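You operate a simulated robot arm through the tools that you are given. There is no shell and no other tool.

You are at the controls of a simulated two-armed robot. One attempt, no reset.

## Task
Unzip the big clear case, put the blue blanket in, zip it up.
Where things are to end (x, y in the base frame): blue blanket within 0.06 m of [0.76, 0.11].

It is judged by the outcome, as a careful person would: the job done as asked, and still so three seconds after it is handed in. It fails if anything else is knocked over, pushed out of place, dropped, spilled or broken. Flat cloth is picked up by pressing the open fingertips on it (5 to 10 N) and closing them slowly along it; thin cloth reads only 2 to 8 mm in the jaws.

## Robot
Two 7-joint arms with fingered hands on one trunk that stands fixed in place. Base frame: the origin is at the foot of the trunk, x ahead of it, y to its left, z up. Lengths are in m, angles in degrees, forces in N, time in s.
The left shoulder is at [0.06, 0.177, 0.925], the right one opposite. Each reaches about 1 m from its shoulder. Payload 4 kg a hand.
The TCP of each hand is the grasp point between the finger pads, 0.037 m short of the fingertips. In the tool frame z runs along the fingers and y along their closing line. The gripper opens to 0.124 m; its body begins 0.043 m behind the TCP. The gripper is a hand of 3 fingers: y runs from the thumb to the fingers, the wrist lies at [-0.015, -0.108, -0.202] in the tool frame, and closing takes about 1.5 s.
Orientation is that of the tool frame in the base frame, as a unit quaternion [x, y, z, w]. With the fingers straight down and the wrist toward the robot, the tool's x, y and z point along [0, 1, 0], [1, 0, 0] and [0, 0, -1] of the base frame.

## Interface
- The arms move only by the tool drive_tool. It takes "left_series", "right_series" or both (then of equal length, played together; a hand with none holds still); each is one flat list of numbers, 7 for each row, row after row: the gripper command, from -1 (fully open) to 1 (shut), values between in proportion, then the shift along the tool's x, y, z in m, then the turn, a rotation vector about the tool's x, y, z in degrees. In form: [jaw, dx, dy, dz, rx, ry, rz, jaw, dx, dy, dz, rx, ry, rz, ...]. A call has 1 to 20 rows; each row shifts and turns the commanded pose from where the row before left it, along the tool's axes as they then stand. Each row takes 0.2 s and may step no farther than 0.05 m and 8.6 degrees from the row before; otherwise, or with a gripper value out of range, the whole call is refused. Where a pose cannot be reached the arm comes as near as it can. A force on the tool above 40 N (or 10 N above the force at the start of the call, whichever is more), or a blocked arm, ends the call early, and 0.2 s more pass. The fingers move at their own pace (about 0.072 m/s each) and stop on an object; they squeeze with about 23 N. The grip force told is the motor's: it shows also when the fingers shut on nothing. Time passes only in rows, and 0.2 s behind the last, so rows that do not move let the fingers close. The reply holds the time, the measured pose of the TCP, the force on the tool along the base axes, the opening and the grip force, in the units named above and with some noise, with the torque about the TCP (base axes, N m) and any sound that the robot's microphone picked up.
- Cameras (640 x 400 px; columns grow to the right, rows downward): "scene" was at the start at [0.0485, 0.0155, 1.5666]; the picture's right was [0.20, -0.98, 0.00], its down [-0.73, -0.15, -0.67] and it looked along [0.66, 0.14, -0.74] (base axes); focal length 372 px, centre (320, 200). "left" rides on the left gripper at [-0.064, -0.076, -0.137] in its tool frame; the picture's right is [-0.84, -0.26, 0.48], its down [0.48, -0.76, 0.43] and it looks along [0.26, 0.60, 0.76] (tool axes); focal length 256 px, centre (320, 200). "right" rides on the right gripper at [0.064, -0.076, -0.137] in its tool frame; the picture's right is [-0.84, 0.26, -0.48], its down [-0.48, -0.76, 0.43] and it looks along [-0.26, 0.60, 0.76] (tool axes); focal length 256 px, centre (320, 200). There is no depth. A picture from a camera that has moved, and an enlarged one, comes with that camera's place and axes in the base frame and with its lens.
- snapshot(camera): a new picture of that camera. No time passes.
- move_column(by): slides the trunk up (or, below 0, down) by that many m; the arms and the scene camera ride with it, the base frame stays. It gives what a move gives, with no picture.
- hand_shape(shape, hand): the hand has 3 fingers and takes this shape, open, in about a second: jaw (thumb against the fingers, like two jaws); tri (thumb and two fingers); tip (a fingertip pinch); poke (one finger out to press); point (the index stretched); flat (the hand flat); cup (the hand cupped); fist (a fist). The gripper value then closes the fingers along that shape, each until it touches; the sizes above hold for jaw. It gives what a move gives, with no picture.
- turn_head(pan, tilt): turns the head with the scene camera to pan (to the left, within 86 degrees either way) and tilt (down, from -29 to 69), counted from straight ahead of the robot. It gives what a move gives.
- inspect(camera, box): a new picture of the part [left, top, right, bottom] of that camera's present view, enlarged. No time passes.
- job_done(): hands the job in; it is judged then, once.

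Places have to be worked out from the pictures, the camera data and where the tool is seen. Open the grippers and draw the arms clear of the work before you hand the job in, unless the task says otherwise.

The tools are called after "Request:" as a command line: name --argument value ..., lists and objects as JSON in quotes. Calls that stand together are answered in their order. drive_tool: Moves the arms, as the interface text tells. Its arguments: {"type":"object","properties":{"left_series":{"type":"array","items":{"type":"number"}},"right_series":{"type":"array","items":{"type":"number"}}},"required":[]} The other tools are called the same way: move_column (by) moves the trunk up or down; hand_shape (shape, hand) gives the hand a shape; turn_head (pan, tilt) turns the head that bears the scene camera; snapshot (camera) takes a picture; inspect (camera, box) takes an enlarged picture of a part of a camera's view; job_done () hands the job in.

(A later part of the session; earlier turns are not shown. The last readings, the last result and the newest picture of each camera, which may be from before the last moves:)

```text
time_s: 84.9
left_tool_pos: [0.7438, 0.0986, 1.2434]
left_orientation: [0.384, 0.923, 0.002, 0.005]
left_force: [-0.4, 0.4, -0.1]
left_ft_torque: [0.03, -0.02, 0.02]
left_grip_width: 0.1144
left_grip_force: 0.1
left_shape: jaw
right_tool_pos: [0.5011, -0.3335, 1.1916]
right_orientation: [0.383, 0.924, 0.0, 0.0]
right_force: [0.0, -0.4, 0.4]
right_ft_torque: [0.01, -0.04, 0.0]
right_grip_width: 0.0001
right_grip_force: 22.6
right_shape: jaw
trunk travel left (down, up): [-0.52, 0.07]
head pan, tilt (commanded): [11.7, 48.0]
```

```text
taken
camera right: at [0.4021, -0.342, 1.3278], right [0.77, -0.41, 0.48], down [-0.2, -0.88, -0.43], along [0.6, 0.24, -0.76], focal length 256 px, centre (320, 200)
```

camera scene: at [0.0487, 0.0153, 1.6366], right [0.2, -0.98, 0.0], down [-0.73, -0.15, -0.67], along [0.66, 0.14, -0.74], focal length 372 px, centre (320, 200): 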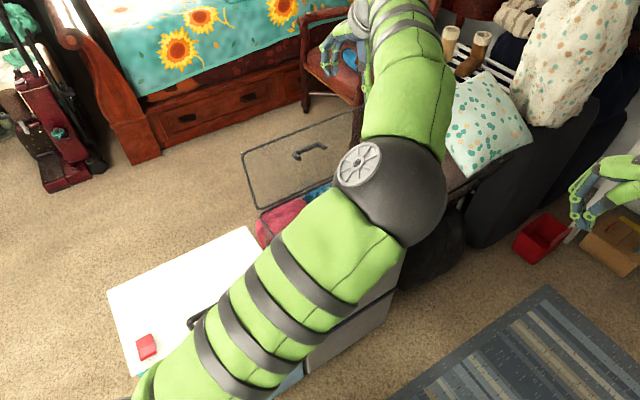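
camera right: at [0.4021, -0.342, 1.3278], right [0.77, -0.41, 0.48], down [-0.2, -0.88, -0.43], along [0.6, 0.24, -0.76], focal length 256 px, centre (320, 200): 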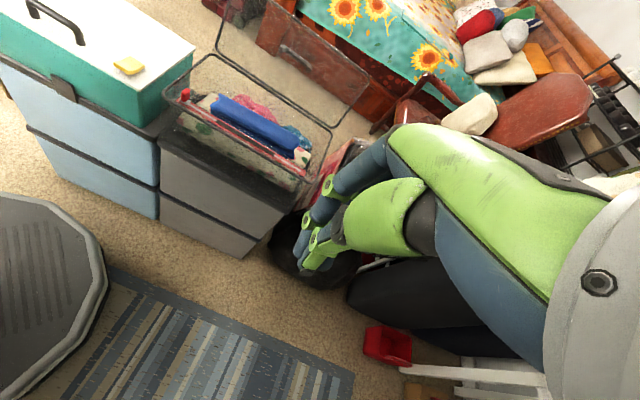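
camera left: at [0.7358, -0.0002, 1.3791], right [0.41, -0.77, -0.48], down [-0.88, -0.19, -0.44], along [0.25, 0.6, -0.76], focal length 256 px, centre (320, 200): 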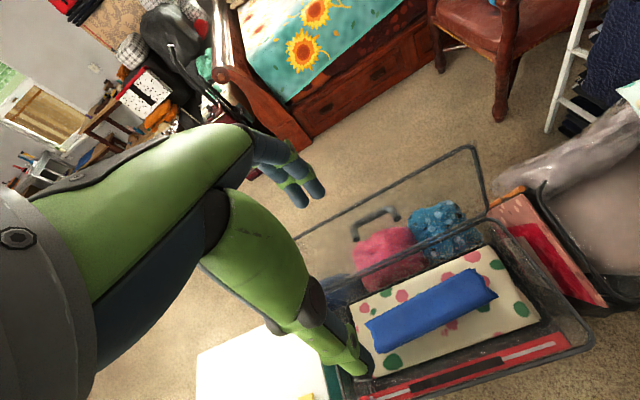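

From above, the blanket's middle is at about (0.757,0.099), well inside the tolerance. I close the left hand and bring it over the top of the open lid, near its left part, to get behind it.

Request:
drive_tool --left_series '[-0.3, 0.029, 0.006, 0.036, 0, 0, 0, 0.3, 0.029, 0.006, 0.036, 0, 0, 0, 1, 0.029, 0.006, 0.036, 0, 0, 0, 1, 0.029, 0.006, 0.035, 0, 0, 0, 1, 0, 0, 0, 0, 0, 0, 1, 0, 0.04, 0, 0, 0, 0, 1, 0, 0.04, 0, 0, 0, 0, 1, 0, 0, 0, 0, 0, 0]'

Request:
snapshot --camera "scene"

Request:
snapshot --camera "left"

Request:
snapshot --camera "right"

```text
time_s: 86.7
left_tool_pos: [0.7392, 0.2552, 1.0995]
left_orientation: [0.384, 0.923, 0.002, 0.004]
left_force: [-0.9, 0.2, 0.7]
left_ft_torque: [0.01, 0.02, 0.01]
left_grip_width: 0.0
left_grip_force: 23.0
left_shape: jaw
right_tool_pos: [0.5005, -0.3342, 1.1918]
right_orientation: [0.383, 0.924, 0.001, 0.0]
right_force: [-0.1, 0.8, 0.4]
right_ft_torque: [-0.04, 0.01, -0.02]
right_grip_width: 0.0
right_grip_force: 23.1
right_shape: jaw
trunk travel left (down, up): [-0.52, 0.07]
head pan, tilt (commanded): [11.7, 48.0]
```

```text
taken
camera scene: at [0.0482, 0.0151, 1.6367], right [0.2, -0.98, 0.0], down [-0.73, -0.15, -0.67], along [0.66, 0.14, -0.74], focal length 372 px, centre (320, 200)
```

scene: 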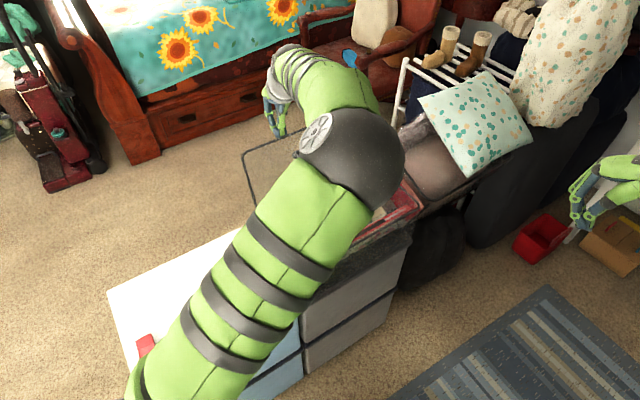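

```text
taken
camera left: at [0.7299, 0.1565, 1.2342], right [0.41, -0.77, -0.48], down [-0.88, -0.19, -0.44], along [0.25, 0.6, -0.76], focal length 256 px, centre (320, 200)
```

left: 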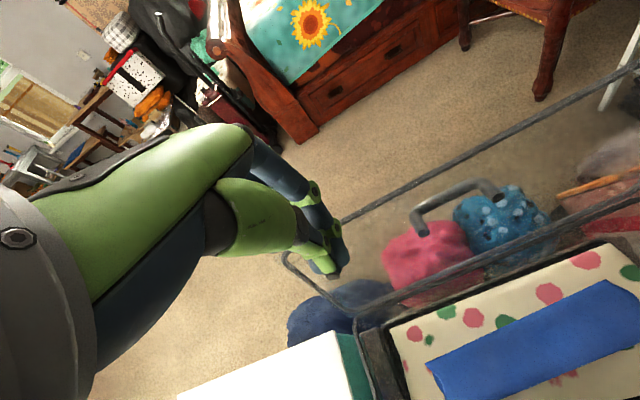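

```text
taken
camera right: at [0.4017, -0.3421, 1.3279], right [0.77, -0.41, 0.48], down [-0.2, -0.88, -0.43], along [0.6, 0.24, -0.76], focal length 256 px, centre (320, 200)
```

right: 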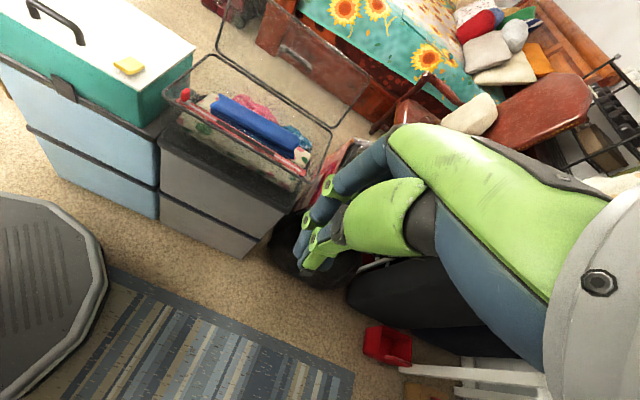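

The closed fingertips are above and still in front of the lid's top edge. I go 12 cm further back, past the edge.

Request:
drive_tool --left_series '[1, 0, 0.04, 0, 0, 0, 0, 1, 0, 0.04, 0, 0, 0, 0, 1, 0, 0.04, 0, 0, 0, 0, 1, 0, 0, 0, 0, 0, 0]'

Request:
snapshot --camera "scene"

Request:
snapshot --camera "left"

Request:
inspect --camera "right" --box '[140, 0, 400, 180]'

```text
time_s: 87.7
left_tool_pos: [0.7473, 0.2607, 1.0995]
left_orientation: [0.383, 0.924, 0.003, 0.005]
left_force: [0.0, -0.5, -0.4]
left_ft_torque: [0.0, -0.03, -0.01]
left_grip_width: 0.0
left_grip_force: 23.3
left_shape: jaw
left hand out of reach, approached as far as the arm can: row 1, 2, 3
right_tool_pos: [0.5014, -0.333, 1.1919]
right_orientation: [0.383, 0.924, 0.0, 0.0]
right_force: [0.1, 0.5, -0.2]
right_ft_torque: [0.02, -0.03, -0.01]
right_grip_width: 0.0
right_grip_force: 22.8
right_shape: jaw
trunk travel left (down, up): [-0.52, 0.07]
head pan, tilt (commanded): [11.7, 48.0]
```

```text
taken
camera scene: at [0.0487, 0.0153, 1.6366], right [0.2, -0.98, 0.0], down [-0.73, -0.15, -0.67], along [0.66, 0.14, -0.74], focal length 372 px, centre (320, 200)
```

scene: 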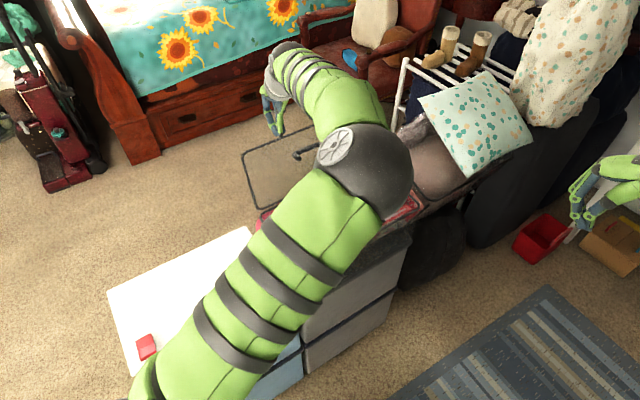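

```text
taken
camera left: at [0.7371, 0.1632, 1.2347], right [0.41, -0.77, -0.48], down [-0.88, -0.19, -0.44], along [0.25, 0.6, -0.76], focal length 256 px, centre (320, 200)
```

left: 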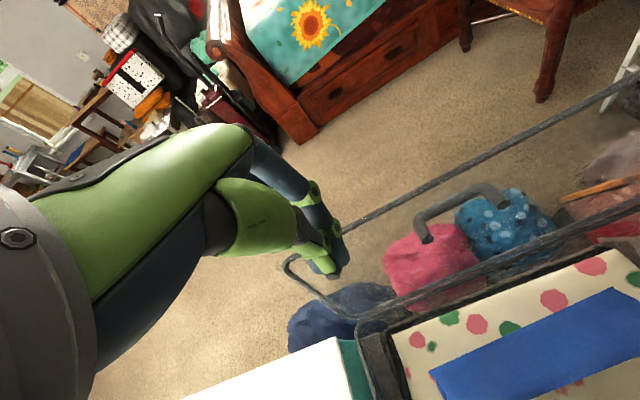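

```text
2.22 times, centred on (270, 90) of right
camera zoom: at [0.4021, -0.3419, 1.3278], right [0.77, -0.41, 0.48], down [-0.2, -0.88, -0.43], along [0.6, 0.24, -0.76], focal length 569 px, centre (431, 444)
```

zoom: 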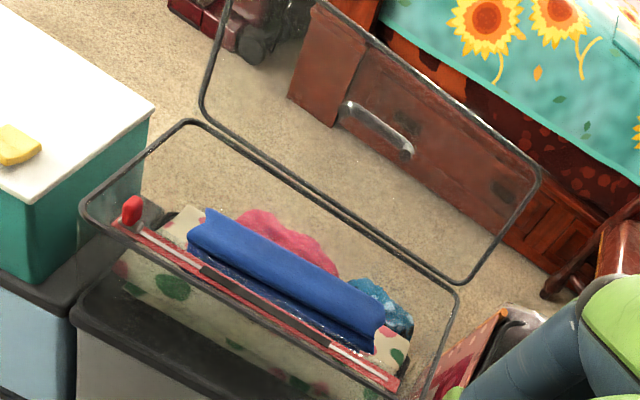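

The left hand cannot get farther back with this yaw because of its wrist limits. I turn it to about 13° yaw, which points naturally away from the left shoulder, and then try going back over the edge.

Request:
drive_tool --left_series '[1, 0, 0, 0, 0, 0, 8, 1, 0, 0, 0, 0, 0, 8, 1, 0, 0, 0, 0, 0, 8, 1, 0, 0, 0, 0, 0, 8, 1, 0.0145, 0.0233, 0, 0, 0, 0, 1, 0.0145, 0.0233, 0, 0, 0, 0, 1, 0.0145, 0.0233, 0, 0, 0, 0, 1, 0.0145, 0.0233, 0, 0, 0, 0, 1, 0, 0, 0, 0, 0, 0]'

Request:
snapshot --camera "scene"

Request:
snapshot --camera "left"

Request:
inspect --camera "right" --box '[140, 0, 400, 180]'

```text
time_s: 89.7
left_tool_pos: [0.7567, 0.2322, 1.1242]
left_orientation: [0.623, 0.782, 0.003, 0.005]
left_force: [-0.3, -0.1, 0.5]
left_ft_torque: [0.01, 0.02, 0.01]
left_grip_width: 0.0
left_grip_force: 23.0
left_shape: jaw
left hand out of reach, approached as far as the arm can: row 3, 4, 5, 6, 7, 8
right_tool_pos: [0.5007, -0.333, 1.1914]
right_orientation: [0.383, 0.924, 0.0, 0.0]
right_force: [0.4, -0.4, -1.0]
right_ft_torque: [0.0, 0.03, 0.03]
right_grip_width: 0.0
right_grip_force: 22.9
right_shape: jaw
trunk travel left (down, up): [-0.52, 0.07]
head pan, tilt (commanded): [11.7, 48.0]
```

```text
taken
camera scene: at [0.0486, 0.0154, 1.6366], right [0.2, -0.98, 0.0], down [-0.73, -0.15, -0.67], along [0.66, 0.14, -0.74], focal length 372 px, centre (320, 200)
```

scene: 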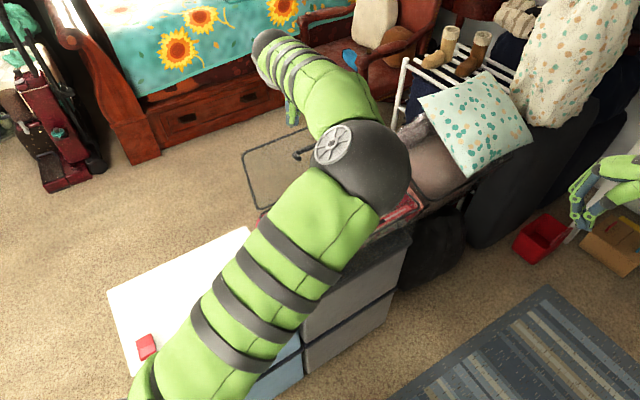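

```text
taken
camera left: at [0.6968, 0.1528, 1.2587], right [-0.06, -0.87, -0.48], down [-0.84, 0.3, -0.44], along [0.53, 0.38, -0.75], focal length 256 px, centre (320, 200)
```

left: 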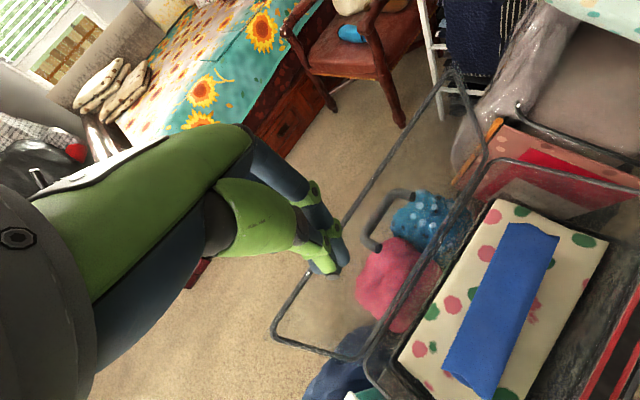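

```text
2.22 times, centred on (270, 90) of right
camera zoom: at [0.402, -0.3419, 1.3279], right [0.77, -0.41, 0.48], down [-0.2, -0.88, -0.43], along [0.6, 0.24, -0.76], focal length 569 px, centre (431, 444)
```

zoom: 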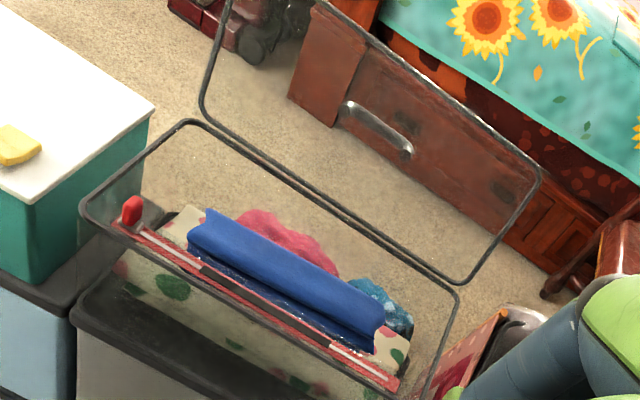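

The arm is in an awkward elbow-inward posture that limits its reach. I bring the left hand back out to the left first, where the elbow swung back to its natural side before.

Request:
drive_tool --left_series '[1, 0.0281, -0.0297, 0, 0, 0, 0, 1, 0.0281, -0.0297, 0, 0, 0, 0, 1, 0.0281, -0.0297, 0, 0, 0, 0, 1, 0.0281, -0.0297, 0, 0, 0, 0, 1, 0.0281, -0.0297, 0, 0, 0, 0, 1, 0.0281, -0.0297, 0, 0, 0, 0, 1, 0.0281, -0.0297, 0, 0, 0, 0, 1, 0.0281, -0.0297, 0, 0, 0, 0, 1, 0.0281, -0.0297, 0, 0, 0, 0, 1, 0, 0, 0, 0, 0, 0]'

Request:
snapshot --camera "scene"

Request:
snapshot --camera "left"

```text
time_s: 91.9
left_tool_pos: [0.4426, 0.419, 1.1217]
left_orientation: [0.624, 0.781, 0.003, 0.004]
left_force: [0.2, 0.2, 0.8]
left_ft_torque: [-0.01, 0.01, 0.06]
left_grip_width: 0.0001
left_grip_force: 22.4
left_shape: jaw
right_tool_pos: [0.4997, -0.3336, 1.1914]
right_orientation: [0.383, 0.924, 0.0, 0.0]
right_force: [0.5, 0.2, 0.0]
right_ft_torque: [-0.02, 0.01, 0.0]
right_grip_width: 0.0
right_grip_force: 23.0
right_shape: jaw
trunk travel left (down, up): [-0.52, 0.07]
head pan, tilt (commanded): [11.7, 48.0]
```

```text
taken
camera scene: at [0.0492, 0.0154, 1.6366], right [0.2, -0.98, 0.0], down [-0.73, -0.15, -0.67], along [0.65, 0.14, -0.74], focal length 372 px, centre (320, 200)
```

scene: 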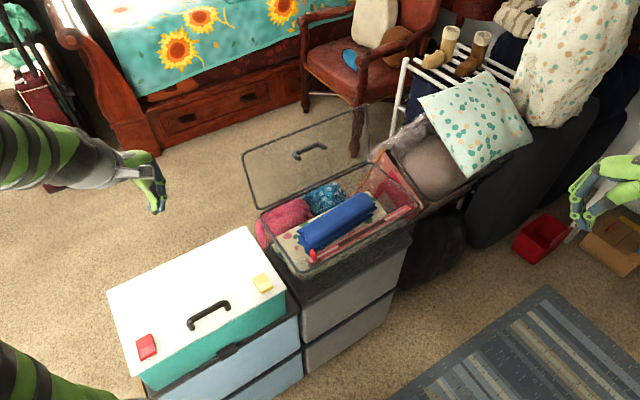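

```text
taken
camera left: at [0.3821, 0.3415, 1.2567], right [-0.06, -0.87, -0.48], down [-0.84, 0.3, -0.44], along [0.53, 0.38, -0.76], focal length 256 px, centre (320, 200)
```

left: 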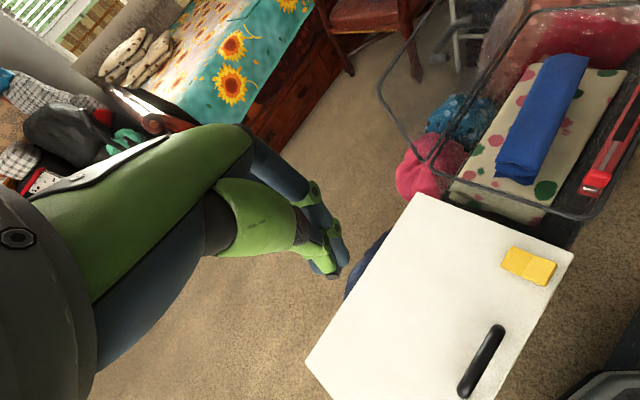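

The elbow is back on its natural side, and the blanket is seen lying inside the open case. I turn the left hand to about -11° yaw and go round the left end of the case to behind the lid.

Request:
drive_tool --left_series '[1, 0, 0, 0, 0, 0, 8, 1, 0, 0, 0, 0, 0, 8, 1, 0, 0, 0, 0, 0, 8, 1, 0.0167, 0.029, 0.0174, 0, 0, 0, 1, 0.0167, 0.029, 0.0174, 0, 0, 0, 1, 0.0167, 0.029, 0.0174, 0, 0, 0, 1, 0.0167, 0.029, 0.0174, 0, 0, 0, 1, 0.0167, 0.029, 0.0174, 0, 0, 0, 1, 0.0167, 0.029, 0.0174, 0, 0, 0, 1, 0.0167, 0.029, 0.0174, 0, 0, 0, 1, 0, 0, 0, 0, 0, 0]'

Request:
snapshot --camera "scene"

Request:
snapshot --camera "left"

Request:
inspect --camera "right" --box '[140, 0, 400, 180]'

```text
time_s: 94.3
left_tool_pos: [0.664, 0.4945, 1.0007]
left_orientation: [0.773, 0.635, 0.005, 0.002]
left_force: [-0.8, 0.5, 0.6]
left_ft_torque: [0.04, 0.01, 0.01]
left_grip_width: 0.0
left_grip_force: 23.6
left_shape: jaw
right_tool_pos: [0.4996, -0.3334, 1.1909]
right_orientation: [0.383, 0.924, 0.0, 0.0]
right_force: [-0.7, 0.8, 0.1]
right_ft_torque: [0.02, 0.0, 0.0]
right_grip_width: 0.0
right_grip_force: 22.7
right_shape: jaw
trunk travel left (down, up): [-0.52, 0.07]
head pan, tilt (commanded): [11.7, 48.0]
```

```text
taken
camera scene: at [0.048, 0.0152, 1.6367], right [0.2, -0.98, 0.0], down [-0.73, -0.15, -0.67], along [0.66, 0.14, -0.74], focal length 372 px, centre (320, 200)
```

scene: 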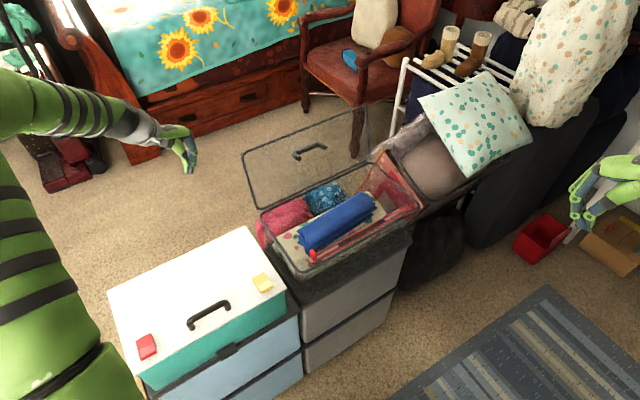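

```text
taken
camera left: at [0.5768, 0.4468, 1.1357], right [-0.41, -0.77, -0.49], down [-0.65, 0.62, -0.44], along [0.64, 0.14, -0.75], focal length 256 px, centre (320, 200)
```

left: 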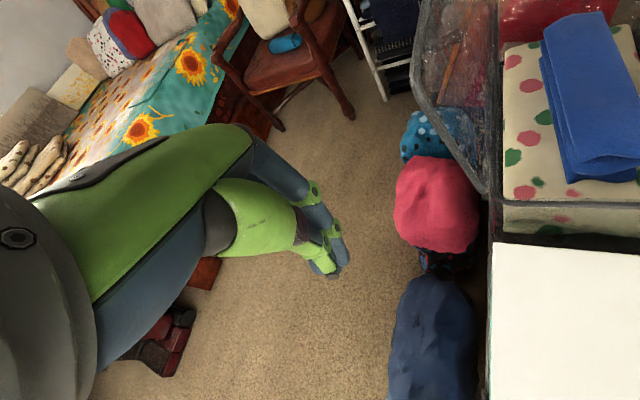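

```text
2.22 times, centred on (270, 90) of right
camera zoom: at [0.4015, -0.3421, 1.328], right [0.77, -0.41, 0.48], down [-0.2, -0.88, -0.43], along [0.6, 0.24, -0.76], focal length 569 px, centre (431, 444)
```

zoom: 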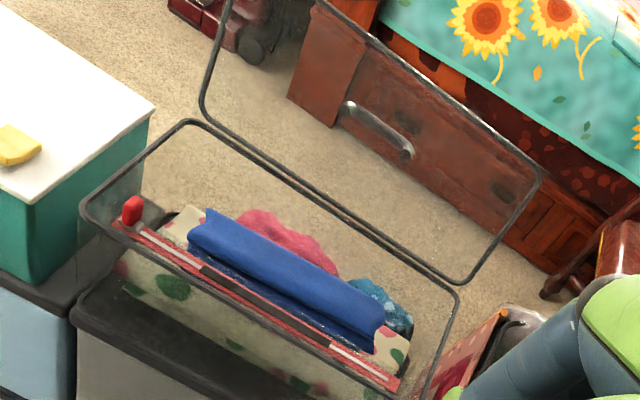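

The left hand is behind and to the left of the lid with free space around it. I move it to the right behind the lid's left part.

Request:
drive_tool --left_series '[1, -0.0205, 0.0343, 0, 0, 0, 0, 1, -0.0205, 0.0343, 0, 0, 0, 0, 1, -0.0205, 0.0343, 0, 0, 0, 0, 1, -0.0205, 0.0343, 0, 0, 0, 0, 1, -0.0205, 0.0343, 0, 0, 0, 0, 1, 0, 0, 0, 0, 0, 0]'

Request:
inspect --camera "scene" --box '[150, 70, 430, 290]'

Request:
snapshot --camera "left"

Request:
inspect --camera "right" --box '[140, 0, 400, 180]'

```text
time_s: 95.7
left_tool_pos: [0.8118, 0.3608, 1.0015]
left_orientation: [0.773, 0.635, 0.005, 0.003]
left_force: [-0.9, -0.7, -0.2]
left_ft_torque: [-0.02, -0.01, 0.0]
left_grip_width: 0.0
left_grip_force: 23.2
left_shape: jaw
right_tool_pos: [0.5002, -0.3338, 1.1918]
right_orientation: [0.382, 0.924, 0.0, 0.0]
right_force: [0.2, 0.3, 0.3]
right_ft_torque: [-0.04, -0.01, 0.0]
right_grip_width: 0.0
right_grip_force: 23.3
right_shape: jaw
trunk travel left (down, up): [-0.52, 0.07]
head pan, tilt (commanded): [11.7, 48.0]
```

```text
1.82 times, centred on (290, 180) of scene
camera zoom: at [0.0481, 0.0158, 1.6367], right [0.2, -0.98, 0.0], down [-0.73, -0.15, -0.67], along [0.66, 0.14, -0.74], focal length 676 px, centre (374, 236)
```

zoom: 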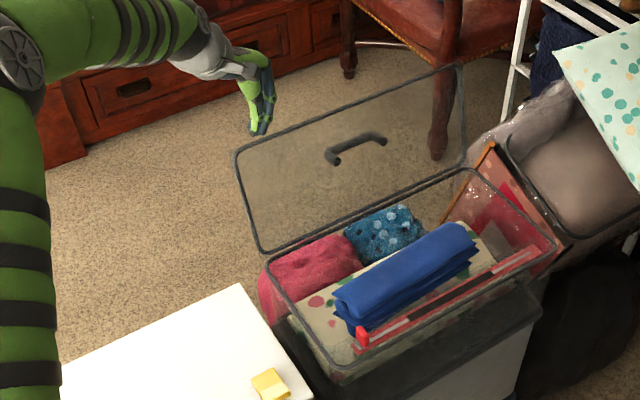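

```text
taken
camera left: at [0.7251, 0.3132, 1.1372], right [-0.41, -0.77, -0.49], down [-0.65, 0.62, -0.44], along [0.64, 0.14, -0.75], focal length 256 px, centre (320, 200)
```

left: 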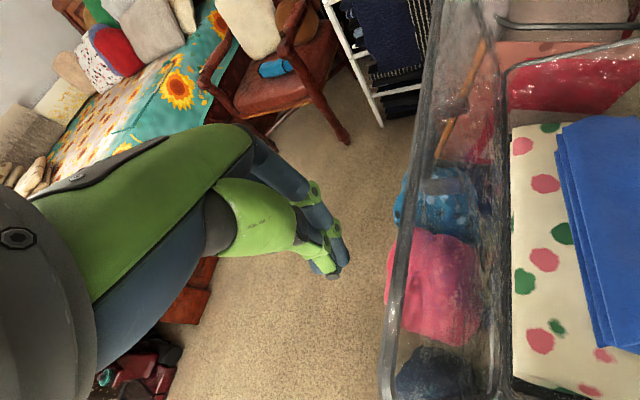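

```text
2.22 times, centred on (270, 90) of right
camera zoom: at [0.4016, -0.3415, 1.3281], right [0.77, -0.41, 0.48], down [-0.2, -0.88, -0.43], along [0.6, 0.24, -0.76], focal length 569 px, centre (431, 444)
```

zoom: 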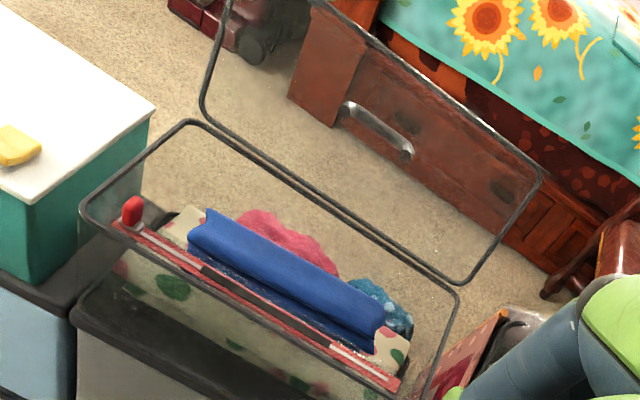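

The closed fingertips are behind the lid and clear of it. I lower them 2.5 cm and draw them forward to bring the lid over.

Request:
drive_tool --left_series '[1, 0, 0, 0.025, 0, 0, 0, 1, -0.0124, -0.0084, 0, 0, 0, 0, 1, -0.0124, -0.0084, 0, 0, 0, 0, 1, -0.0124, -0.0084, 0, 0, 0, 0, 1, -0.0124, -0.0084, 0, 0, 0, 0, 1, -0.0124, -0.0084, 0, 0, 0, 0, 1, 0, 0, 0, 0, 0, 0]'

Request:
inspect --camera "scene" --box '[150, 70, 430, 290]'

Request:
snapshot --camera "left"

Request:
inspect --camera "right" --box '[140, 0, 400, 180]'

```text
time_s: 97.3
left_tool_pos: [0.7584, 0.3104, 0.9747]
left_orientation: [0.773, 0.635, 0.005, 0.003]
left_force: [0.2, -0.4, -0.2]
left_ft_torque: [-0.04, 0.01, 0.0]
left_grip_width: 0.0
left_grip_force: 23.0
left_shape: jaw
right_tool_pos: [0.5001, -0.3322, 1.1917]
right_orientation: [0.382, 0.924, 0.001, 0.0]
right_force: [0.1, 0.0, -0.2]
right_ft_torque: [-0.05, 0.03, -0.01]
right_grip_width: 0.0
right_grip_force: 23.4
right_shape: jaw
trunk travel left (down, up): [-0.52, 0.07]
head pan, tilt (commanded): [11.7, 48.0]
```

```text
1.82 times, centred on (290, 180) of scene
camera zoom: at [0.0487, 0.0156, 1.6366], right [0.2, -0.98, 0.0], down [-0.73, -0.15, -0.67], along [0.66, 0.14, -0.74], focal length 676 px, centre (374, 236)
```

zoom: 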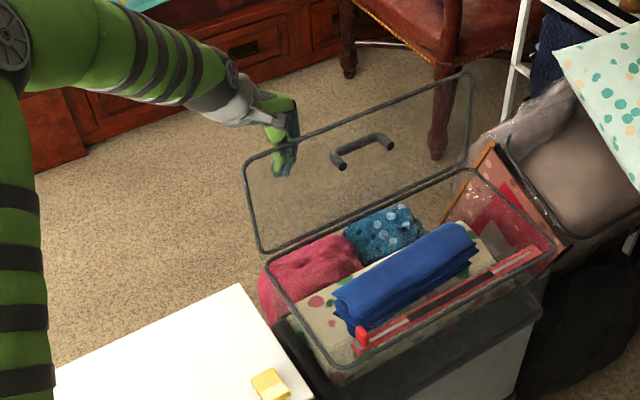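

```text
taken
camera left: at [0.671, 0.2616, 1.11], right [-0.41, -0.77, -0.49], down [-0.65, 0.62, -0.44], along [0.64, 0.14, -0.75], focal length 256 px, centre (320, 200)
```

left: 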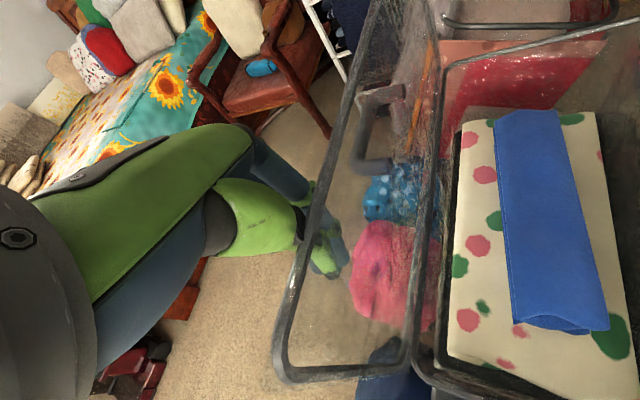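

```text
2.22 times, centred on (270, 90) of right
camera zoom: at [0.4021, -0.3417, 1.3279], right [0.77, -0.41, 0.48], down [-0.2, -0.88, -0.43], along [0.6, 0.24, -0.76], focal length 569 px, centre (431, 444)
```

zoom: 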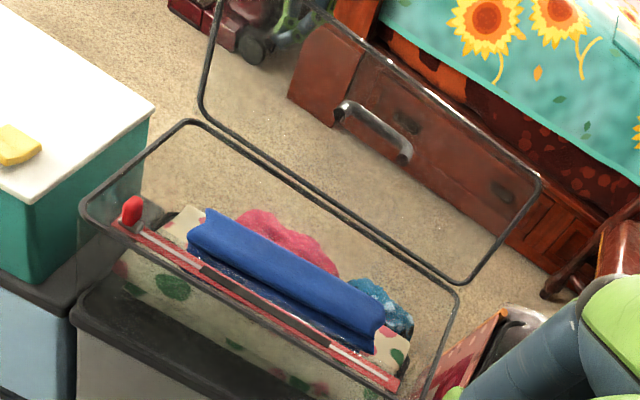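

The lid follows easily. I keep drawing it forward.

Request:
drive_tool --left_series '[1, -0.0132, -0.0089, 0, 0, 0, 0, 1, -0.0132, -0.0089, 0, 0, 0, 0, 1, -0.0132, -0.0089, 0, 0, 0, 0, 1, -0.0132, -0.0089, 0, 0, 0, 0, 1, -0.0132, -0.0089, 0, 0, 0, 0, 1, 0, 0, 0, 0, 0, 0]'

Request:
inspect --camera "scene" --box '[150, 70, 430, 290]'

Request:
snapshot --camera "left"

Request:
inspect --camera "right" --box '[140, 0, 400, 180]'

```text
time_s: 98.7
left_tool_pos: [0.7027, 0.252, 0.9747]
left_orientation: [0.773, 0.635, 0.004, 0.004]
left_force: [-0.3, 0.3, 0.0]
left_ft_torque: [-0.03, -0.01, -0.01]
left_grip_width: 0.0
left_grip_force: 23.1
left_shape: jaw
right_tool_pos: [0.5017, -0.3326, 1.1911]
right_orientation: [0.383, 0.924, 0.001, 0.0]
right_force: [-0.3, 0.5, -0.8]
right_ft_torque: [0.03, 0.02, 0.03]
right_grip_width: 0.0001
right_grip_force: 23.1
right_shape: jaw
trunk travel left (down, up): [-0.52, 0.07]
head pan, tilt (commanded): [11.7, 48.0]
```

```text
1.82 times, centred on (290, 180) of scene
camera zoom: at [0.0487, 0.0156, 1.6366], right [0.2, -0.98, 0.0], down [-0.73, -0.15, -0.67], along [0.66, 0.14, -0.74], focal length 676 px, centre (374, 236)
```

zoom: 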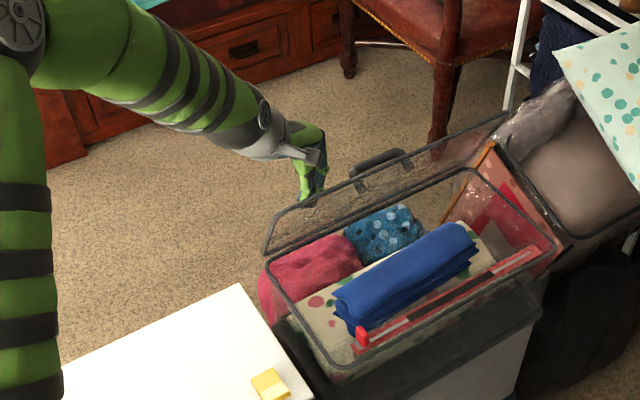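

```text
taken
camera left: at [0.6159, 0.2055, 1.1093], right [-0.41, -0.77, -0.49], down [-0.65, 0.62, -0.44], along [0.64, 0.14, -0.75], focal length 256 px, centre (320, 200)
```

left: 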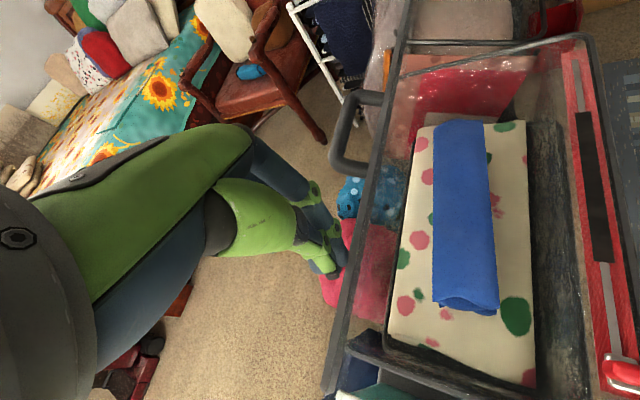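

```text
2.22 times, centred on (270, 90) of right
camera zoom: at [0.4021, -0.3417, 1.3279], right [0.77, -0.41, 0.48], down [-0.2, -0.88, -0.43], along [0.6, 0.24, -0.76], focal length 569 px, centre (431, 444)
```

zoom: 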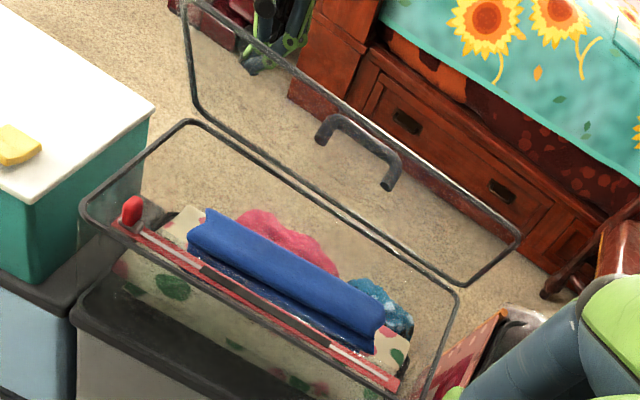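

The lid is at about 60° now and stays with the fingers. I follow it down along its arc, pressing gently from above.

Request:
drive_tool --left_series '[1, -0.0136, -0.0092, 0.0013, 0, 0, 0, 1, -0.0136, -0.0092, 0.0013, 0, 0, 0, 1, -0.0099, -0.0067, 0.0115, 0, 0, 0, 1, -0.0099, -0.0067, 0.0115, 0, 0, 0, 1, 0, 0, 0, 0, 0, 0]'

Request:
inspect --camera "scene" --box '[150, 70, 430, 290]'

Request:
snapshot --camera "left"

Request:
inspect --camera "right" --box '[140, 0, 400, 180]'

```text
time_s: 99.9
left_tool_pos: [0.6633, 0.2132, 0.9498]
left_orientation: [0.773, 0.635, 0.005, 0.003]
left_force: [-0.1, 0.1, -0.4]
left_ft_torque: [0.01, -0.02, -0.01]
left_grip_width: 0.0
left_grip_force: 22.9
left_shape: jaw
right_tool_pos: [0.5011, -0.3331, 1.192]
right_orientation: [0.383, 0.924, 0.0, 0.0]
right_force: [0.0, -0.1, -0.1]
right_ft_torque: [-0.02, -0.02, -0.01]
right_grip_width: 0.0001
right_grip_force: 23.2
right_shape: jaw
trunk travel left (down, up): [-0.52, 0.07]
head pan, tilt (commanded): [11.7, 48.0]
```

```text
1.82 times, centred on (290, 180) of scene
camera zoom: at [0.0485, 0.0156, 1.6366], right [0.2, -0.98, 0.0], down [-0.73, -0.15, -0.67], along [0.66, 0.14, -0.74], focal length 676 px, centre (374, 236)
```

zoom: 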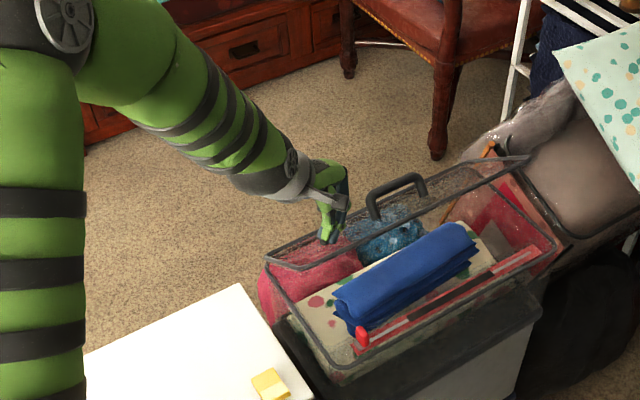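

```text
taken
camera left: at [0.5757, 0.1653, 1.0848], right [-0.41, -0.77, -0.49], down [-0.65, 0.62, -0.44], along [0.64, 0.14, -0.75], focal length 256 px, centre (320, 200)
```

left: 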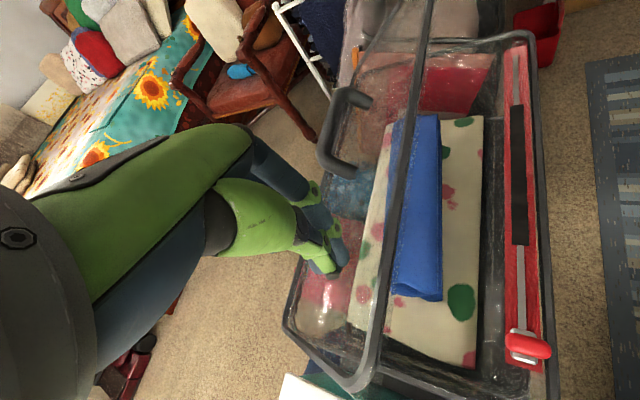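

```text
2.22 times, centred on (270, 90) of right
camera zoom: at [0.402, -0.3417, 1.328], right [0.77, -0.41, 0.48], down [-0.2, -0.88, -0.43], along [0.6, 0.24, -0.76], focal length 569 px, centre (431, 444)
```

zoom: 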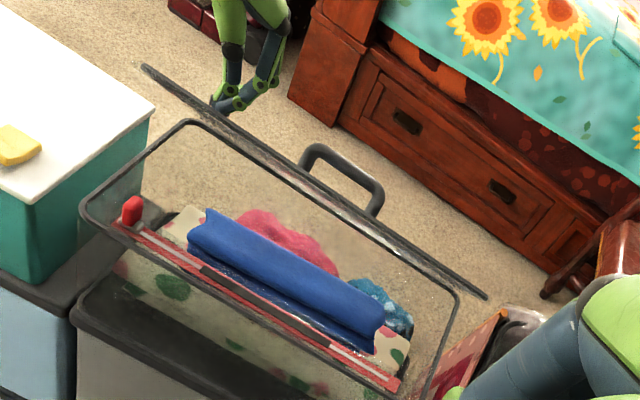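

The lid is at about 35–40°. I continue pressing it down.

Request:
drive_tool --left_series '[1, -0.007, -0.0047, 0.014, 0, 0, 0, 1, -0.007, -0.0047, 0.014, 0, 0, 0, 1, -0.004, -0.0027, 0.014, 0, 0, 0, 1, 0, 0, 0, 0, 0, 0]'

Request:
inspect --camera "scene" --box '[150, 70, 430, 290]'

Request:
snapshot --camera "left"

Request:
inspect --camera "right" --box '[140, 0, 400, 180]'

```text
time_s: 100.9
left_tool_pos: [0.6469, 0.1981, 0.9092]
left_orientation: [0.773, 0.635, 0.004, 0.003]
left_force: [0.1, 0.0, -0.7]
left_ft_torque: [-0.01, 0.03, -0.01]
left_grip_width: 0.0
left_grip_force: 22.9
left_shape: jaw
right_tool_pos: [0.5009, -0.3329, 1.1917]
right_orientation: [0.382, 0.924, 0.001, 0.0]
right_force: [-0.3, 0.5, 0.2]
right_ft_torque: [0.0, 0.01, 0.02]
right_grip_width: 0.0
right_grip_force: 23.5
right_shape: jaw
trunk travel left (down, up): [-0.52, 0.07]
head pan, tilt (commanded): [11.7, 48.0]
```

```text
1.82 times, centred on (290, 180) of scene
camera zoom: at [0.0484, 0.0154, 1.6366], right [0.2, -0.98, 0.0], down [-0.73, -0.15, -0.67], along [0.66, 0.14, -0.74], focal length 676 px, centre (374, 236)
```

zoom: 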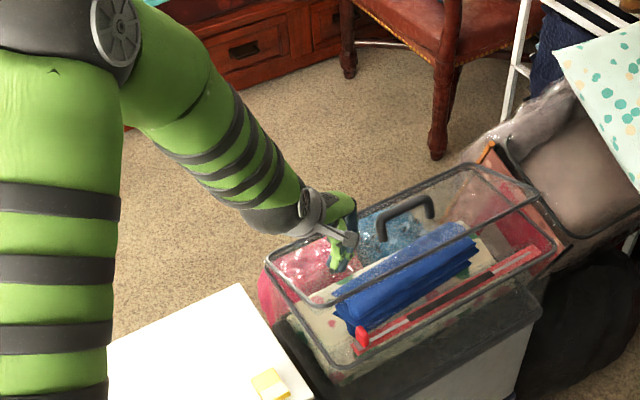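

```text
taken
camera left: at [0.5605, 0.1502, 1.0426], right [-0.41, -0.77, -0.49], down [-0.65, 0.62, -0.44], along [0.64, 0.14, -0.75], focal length 256 px, centre (320, 200)
```

left: 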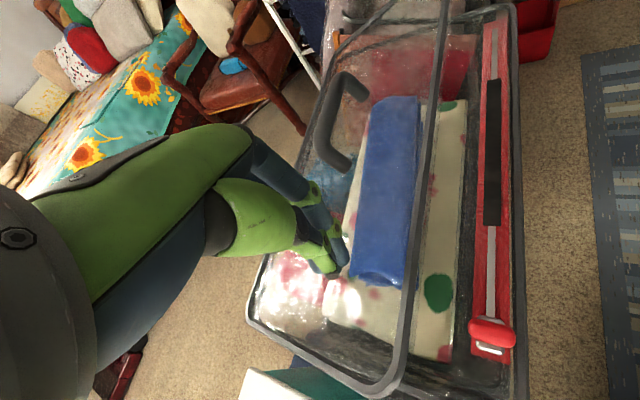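

```text
2.22 times, centred on (270, 90) of right
camera zoom: at [0.4019, -0.3418, 1.328], right [0.77, -0.41, 0.48], down [-0.2, -0.88, -0.43], along [0.6, 0.24, -0.76], focal length 569 px, centre (431, 444)
```

zoom: 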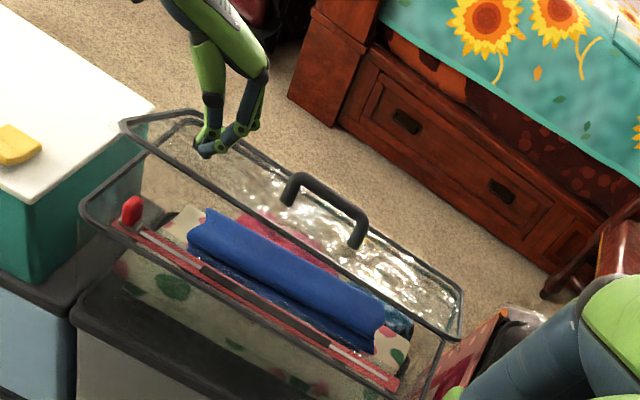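

The lid is at about 15–20°. I press down the last bit until it seats.

Request:
drive_tool --left_series '[1, -0.003, -0.002, 0.012, 0, 0, 0, 1, -0.003, -0.002, 0.012, 0, 0, 0, 1, 0, 0, 0.006, 0, 0, 0, 1, 0, 0, 0, 0, 0, 0]'

Request:
inspect --camera "scene" --box '[150, 70, 430, 290]'

Request:
snapshot --camera "left"

Request:
inspect --camera "right" --box '[140, 0, 400, 180]'

```text
time_s: 101.9
left_tool_pos: [0.644, 0.1923, 0.8781]
left_orientation: [0.773, 0.635, 0.004, 0.003]
left_force: [0.4, 0.0, -0.6]
left_ft_torque: [-0.02, 0.0, 0.01]
left_grip_width: 0.0
left_grip_force: 22.7
left_shape: jaw
right_tool_pos: [0.501, -0.3331, 1.1916]
right_orientation: [0.383, 0.924, -0.001, 0.0]
right_force: [-0.5, 0.4, -0.4]
right_ft_torque: [-0.03, 0.0, 0.04]
right_grip_width: 0.0
right_grip_force: 23.2
right_shape: jaw
trunk travel left (down, up): [-0.52, 0.07]
head pan, tilt (commanded): [11.7, 48.0]
```

```text
1.82 times, centred on (290, 180) of scene
camera zoom: at [0.0485, 0.0154, 1.6366], right [0.2, -0.98, 0.0], down [-0.73, -0.15, -0.67], along [0.66, 0.14, -0.74], focal length 676 px, centre (374, 236)
```

zoom: 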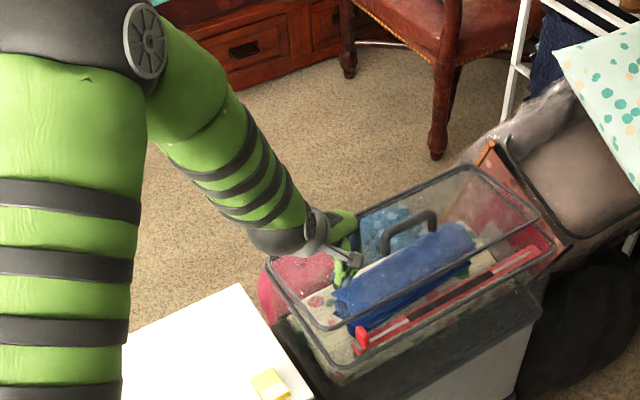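

```text
taken
camera left: at [0.5562, 0.1447, 1.0119], right [-0.41, -0.77, -0.49], down [-0.65, 0.62, -0.44], along [0.64, 0.14, -0.75], focal length 256 px, centre (320, 200)
```

left: 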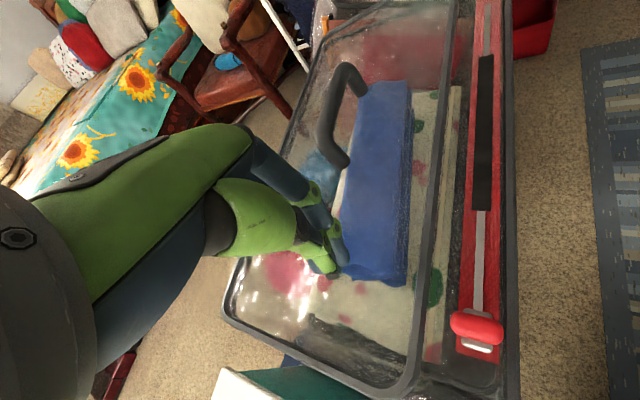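

```text
2.22 times, centred on (270, 90) of right
camera zoom: at [0.402, -0.3419, 1.3279], right [0.77, -0.41, 0.48], down [-0.2, -0.88, -0.43], along [0.6, 0.24, -0.76], focal length 569 px, centre (431, 444)
```

zoom: 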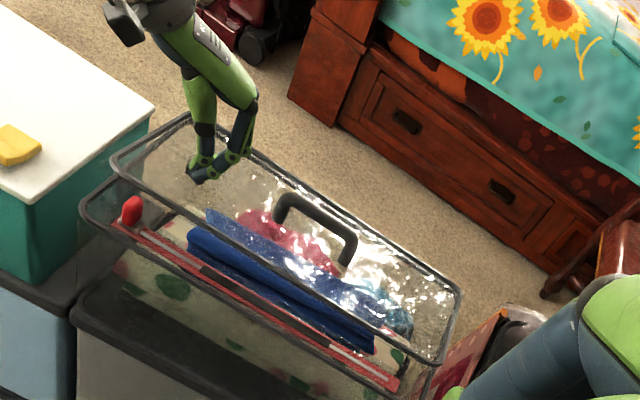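

The lid is nearly down; no resistance yet. I press a further centimetre or so in small steps.

Request:
drive_tool --left_series '[1, -0.001, -0.0007, 0.006, 0, 0, 0, 1, -0.001, -0.0007, 0.006, 0, 0, 0, 1, 0, 0, 0.004, 0, 0, 0, 1, 0, 0, 0, 0, 0, 0]'

Request:
inspect --camera "scene" --box '[230, 110, 430, 270]'

Request:
inspect --camera "right" --box '[140, 0, 400, 180]'

```text
time_s: 102.9
left_tool_pos: [0.6417, 0.1895, 0.8612]
left_orientation: [0.773, 0.635, 0.005, 0.003]
left_force: [0.3, 0.3, 0.5]
left_ft_torque: [0.03, 0.0, -0.01]
left_grip_width: 0.0
left_grip_force: 22.9
left_shape: jaw
right_tool_pos: [0.4995, -0.3334, 1.1924]
right_orientation: [0.383, 0.924, 0.0, 0.001]
right_force: [0.6, -0.8, 0.1]
right_ft_torque: [-0.01, 0.0, 0.01]
right_grip_width: 0.0
right_grip_force: 23.1
right_shape: jaw
trunk travel left (down, up): [-0.52, 0.07]
head pan, tilt (commanded): [11.7, 48.0]
```

```text
2.50 times, centred on (330, 190) of scene
camera zoom: at [0.0485, 0.0154, 1.6366], right [0.2, -0.98, 0.0], down [-0.73, -0.15, -0.67], along [0.66, 0.14, -0.74], focal length 930 px, centre (295, 225)
```

zoom: 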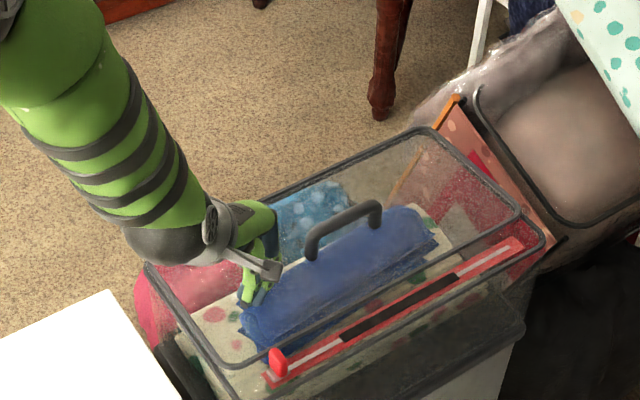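

```text
2.22 times, centred on (270, 90) of right
camera zoom: at [0.402, -0.3418, 1.3279], right [0.77, -0.41, 0.48], down [-0.2, -0.88, -0.43], along [0.6, 0.24, -0.76], focal length 569 px, centre (431, 444)
```

zoom: 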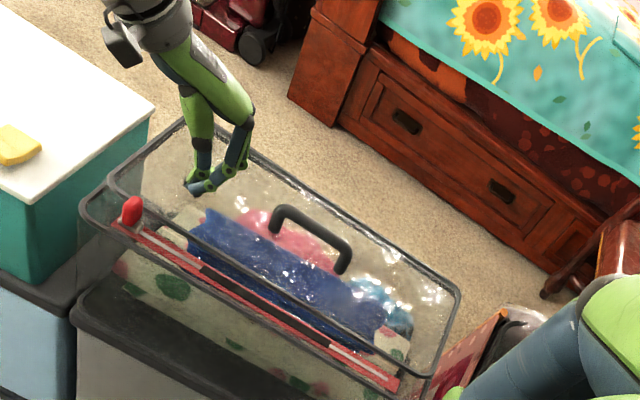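

Still no resistance at this height; the lid seems a degree or two from closed. I press on in 4 mm steps.

Request:
drive_tool --left_series '[1, 0, 0, 0.004, 0, 0, 0, 1, 0, 0, 0.004, 0, 0, 0, 1, 0, 0, 0, 0, 0, 0]'

Request:
inspect --camera "right" --box '[140, 0, 400, 180]'

Request:
snapshot --camera "left"

```text
time_s: 103.7
left_tool_pos: [0.6416, 0.1889, 0.8576]
left_orientation: [0.773, 0.635, 0.007, 0.005]
left_force: [2.6, -0.5, 23.4]
left_ft_torque: [0.02, -0.07, 0.01]
left_grip_width: 0.0
left_grip_force: 22.7
left_shape: jaw
right_tool_pos: [0.4996, -0.3337, 1.1924]
right_orientation: [0.383, 0.924, 0.0, 0.0]
right_force: [-0.5, -1.1, -0.5]
right_ft_torque: [-0.02, 0.01, -0.03]
right_grip_width: 0.0
right_grip_force: 22.6
right_shape: jaw
trunk travel left (down, up): [-0.52, 0.07]
head pan, tilt (commanded): [11.7, 48.0]
```

```text
2.22 times, centred on (270, 90) of right
camera zoom: at [0.4007, -0.3423, 1.3285], right [0.77, -0.41, 0.48], down [-0.19, -0.88, -0.44], along [0.6, 0.24, -0.76], focal length 569 px, centre (431, 444)
```

zoom: 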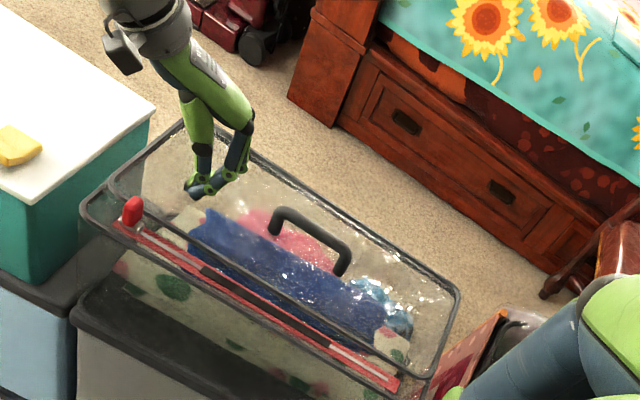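

```text
taken
camera left: at [0.5549, 0.1415, 0.9909], right [-0.41, -0.77, -0.49], down [-0.64, 0.62, -0.45], along [0.65, 0.13, -0.75], focal length 256 px, centre (320, 200)
```

left: 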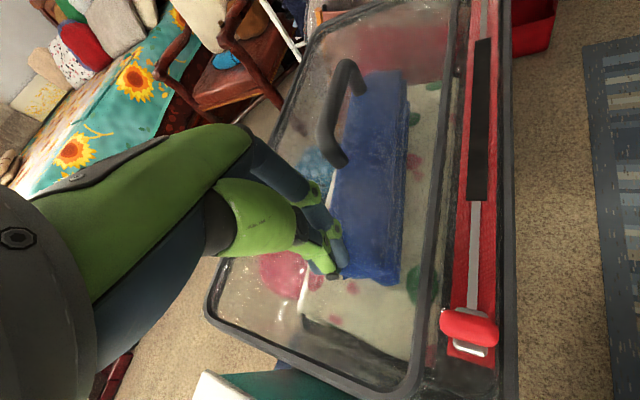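

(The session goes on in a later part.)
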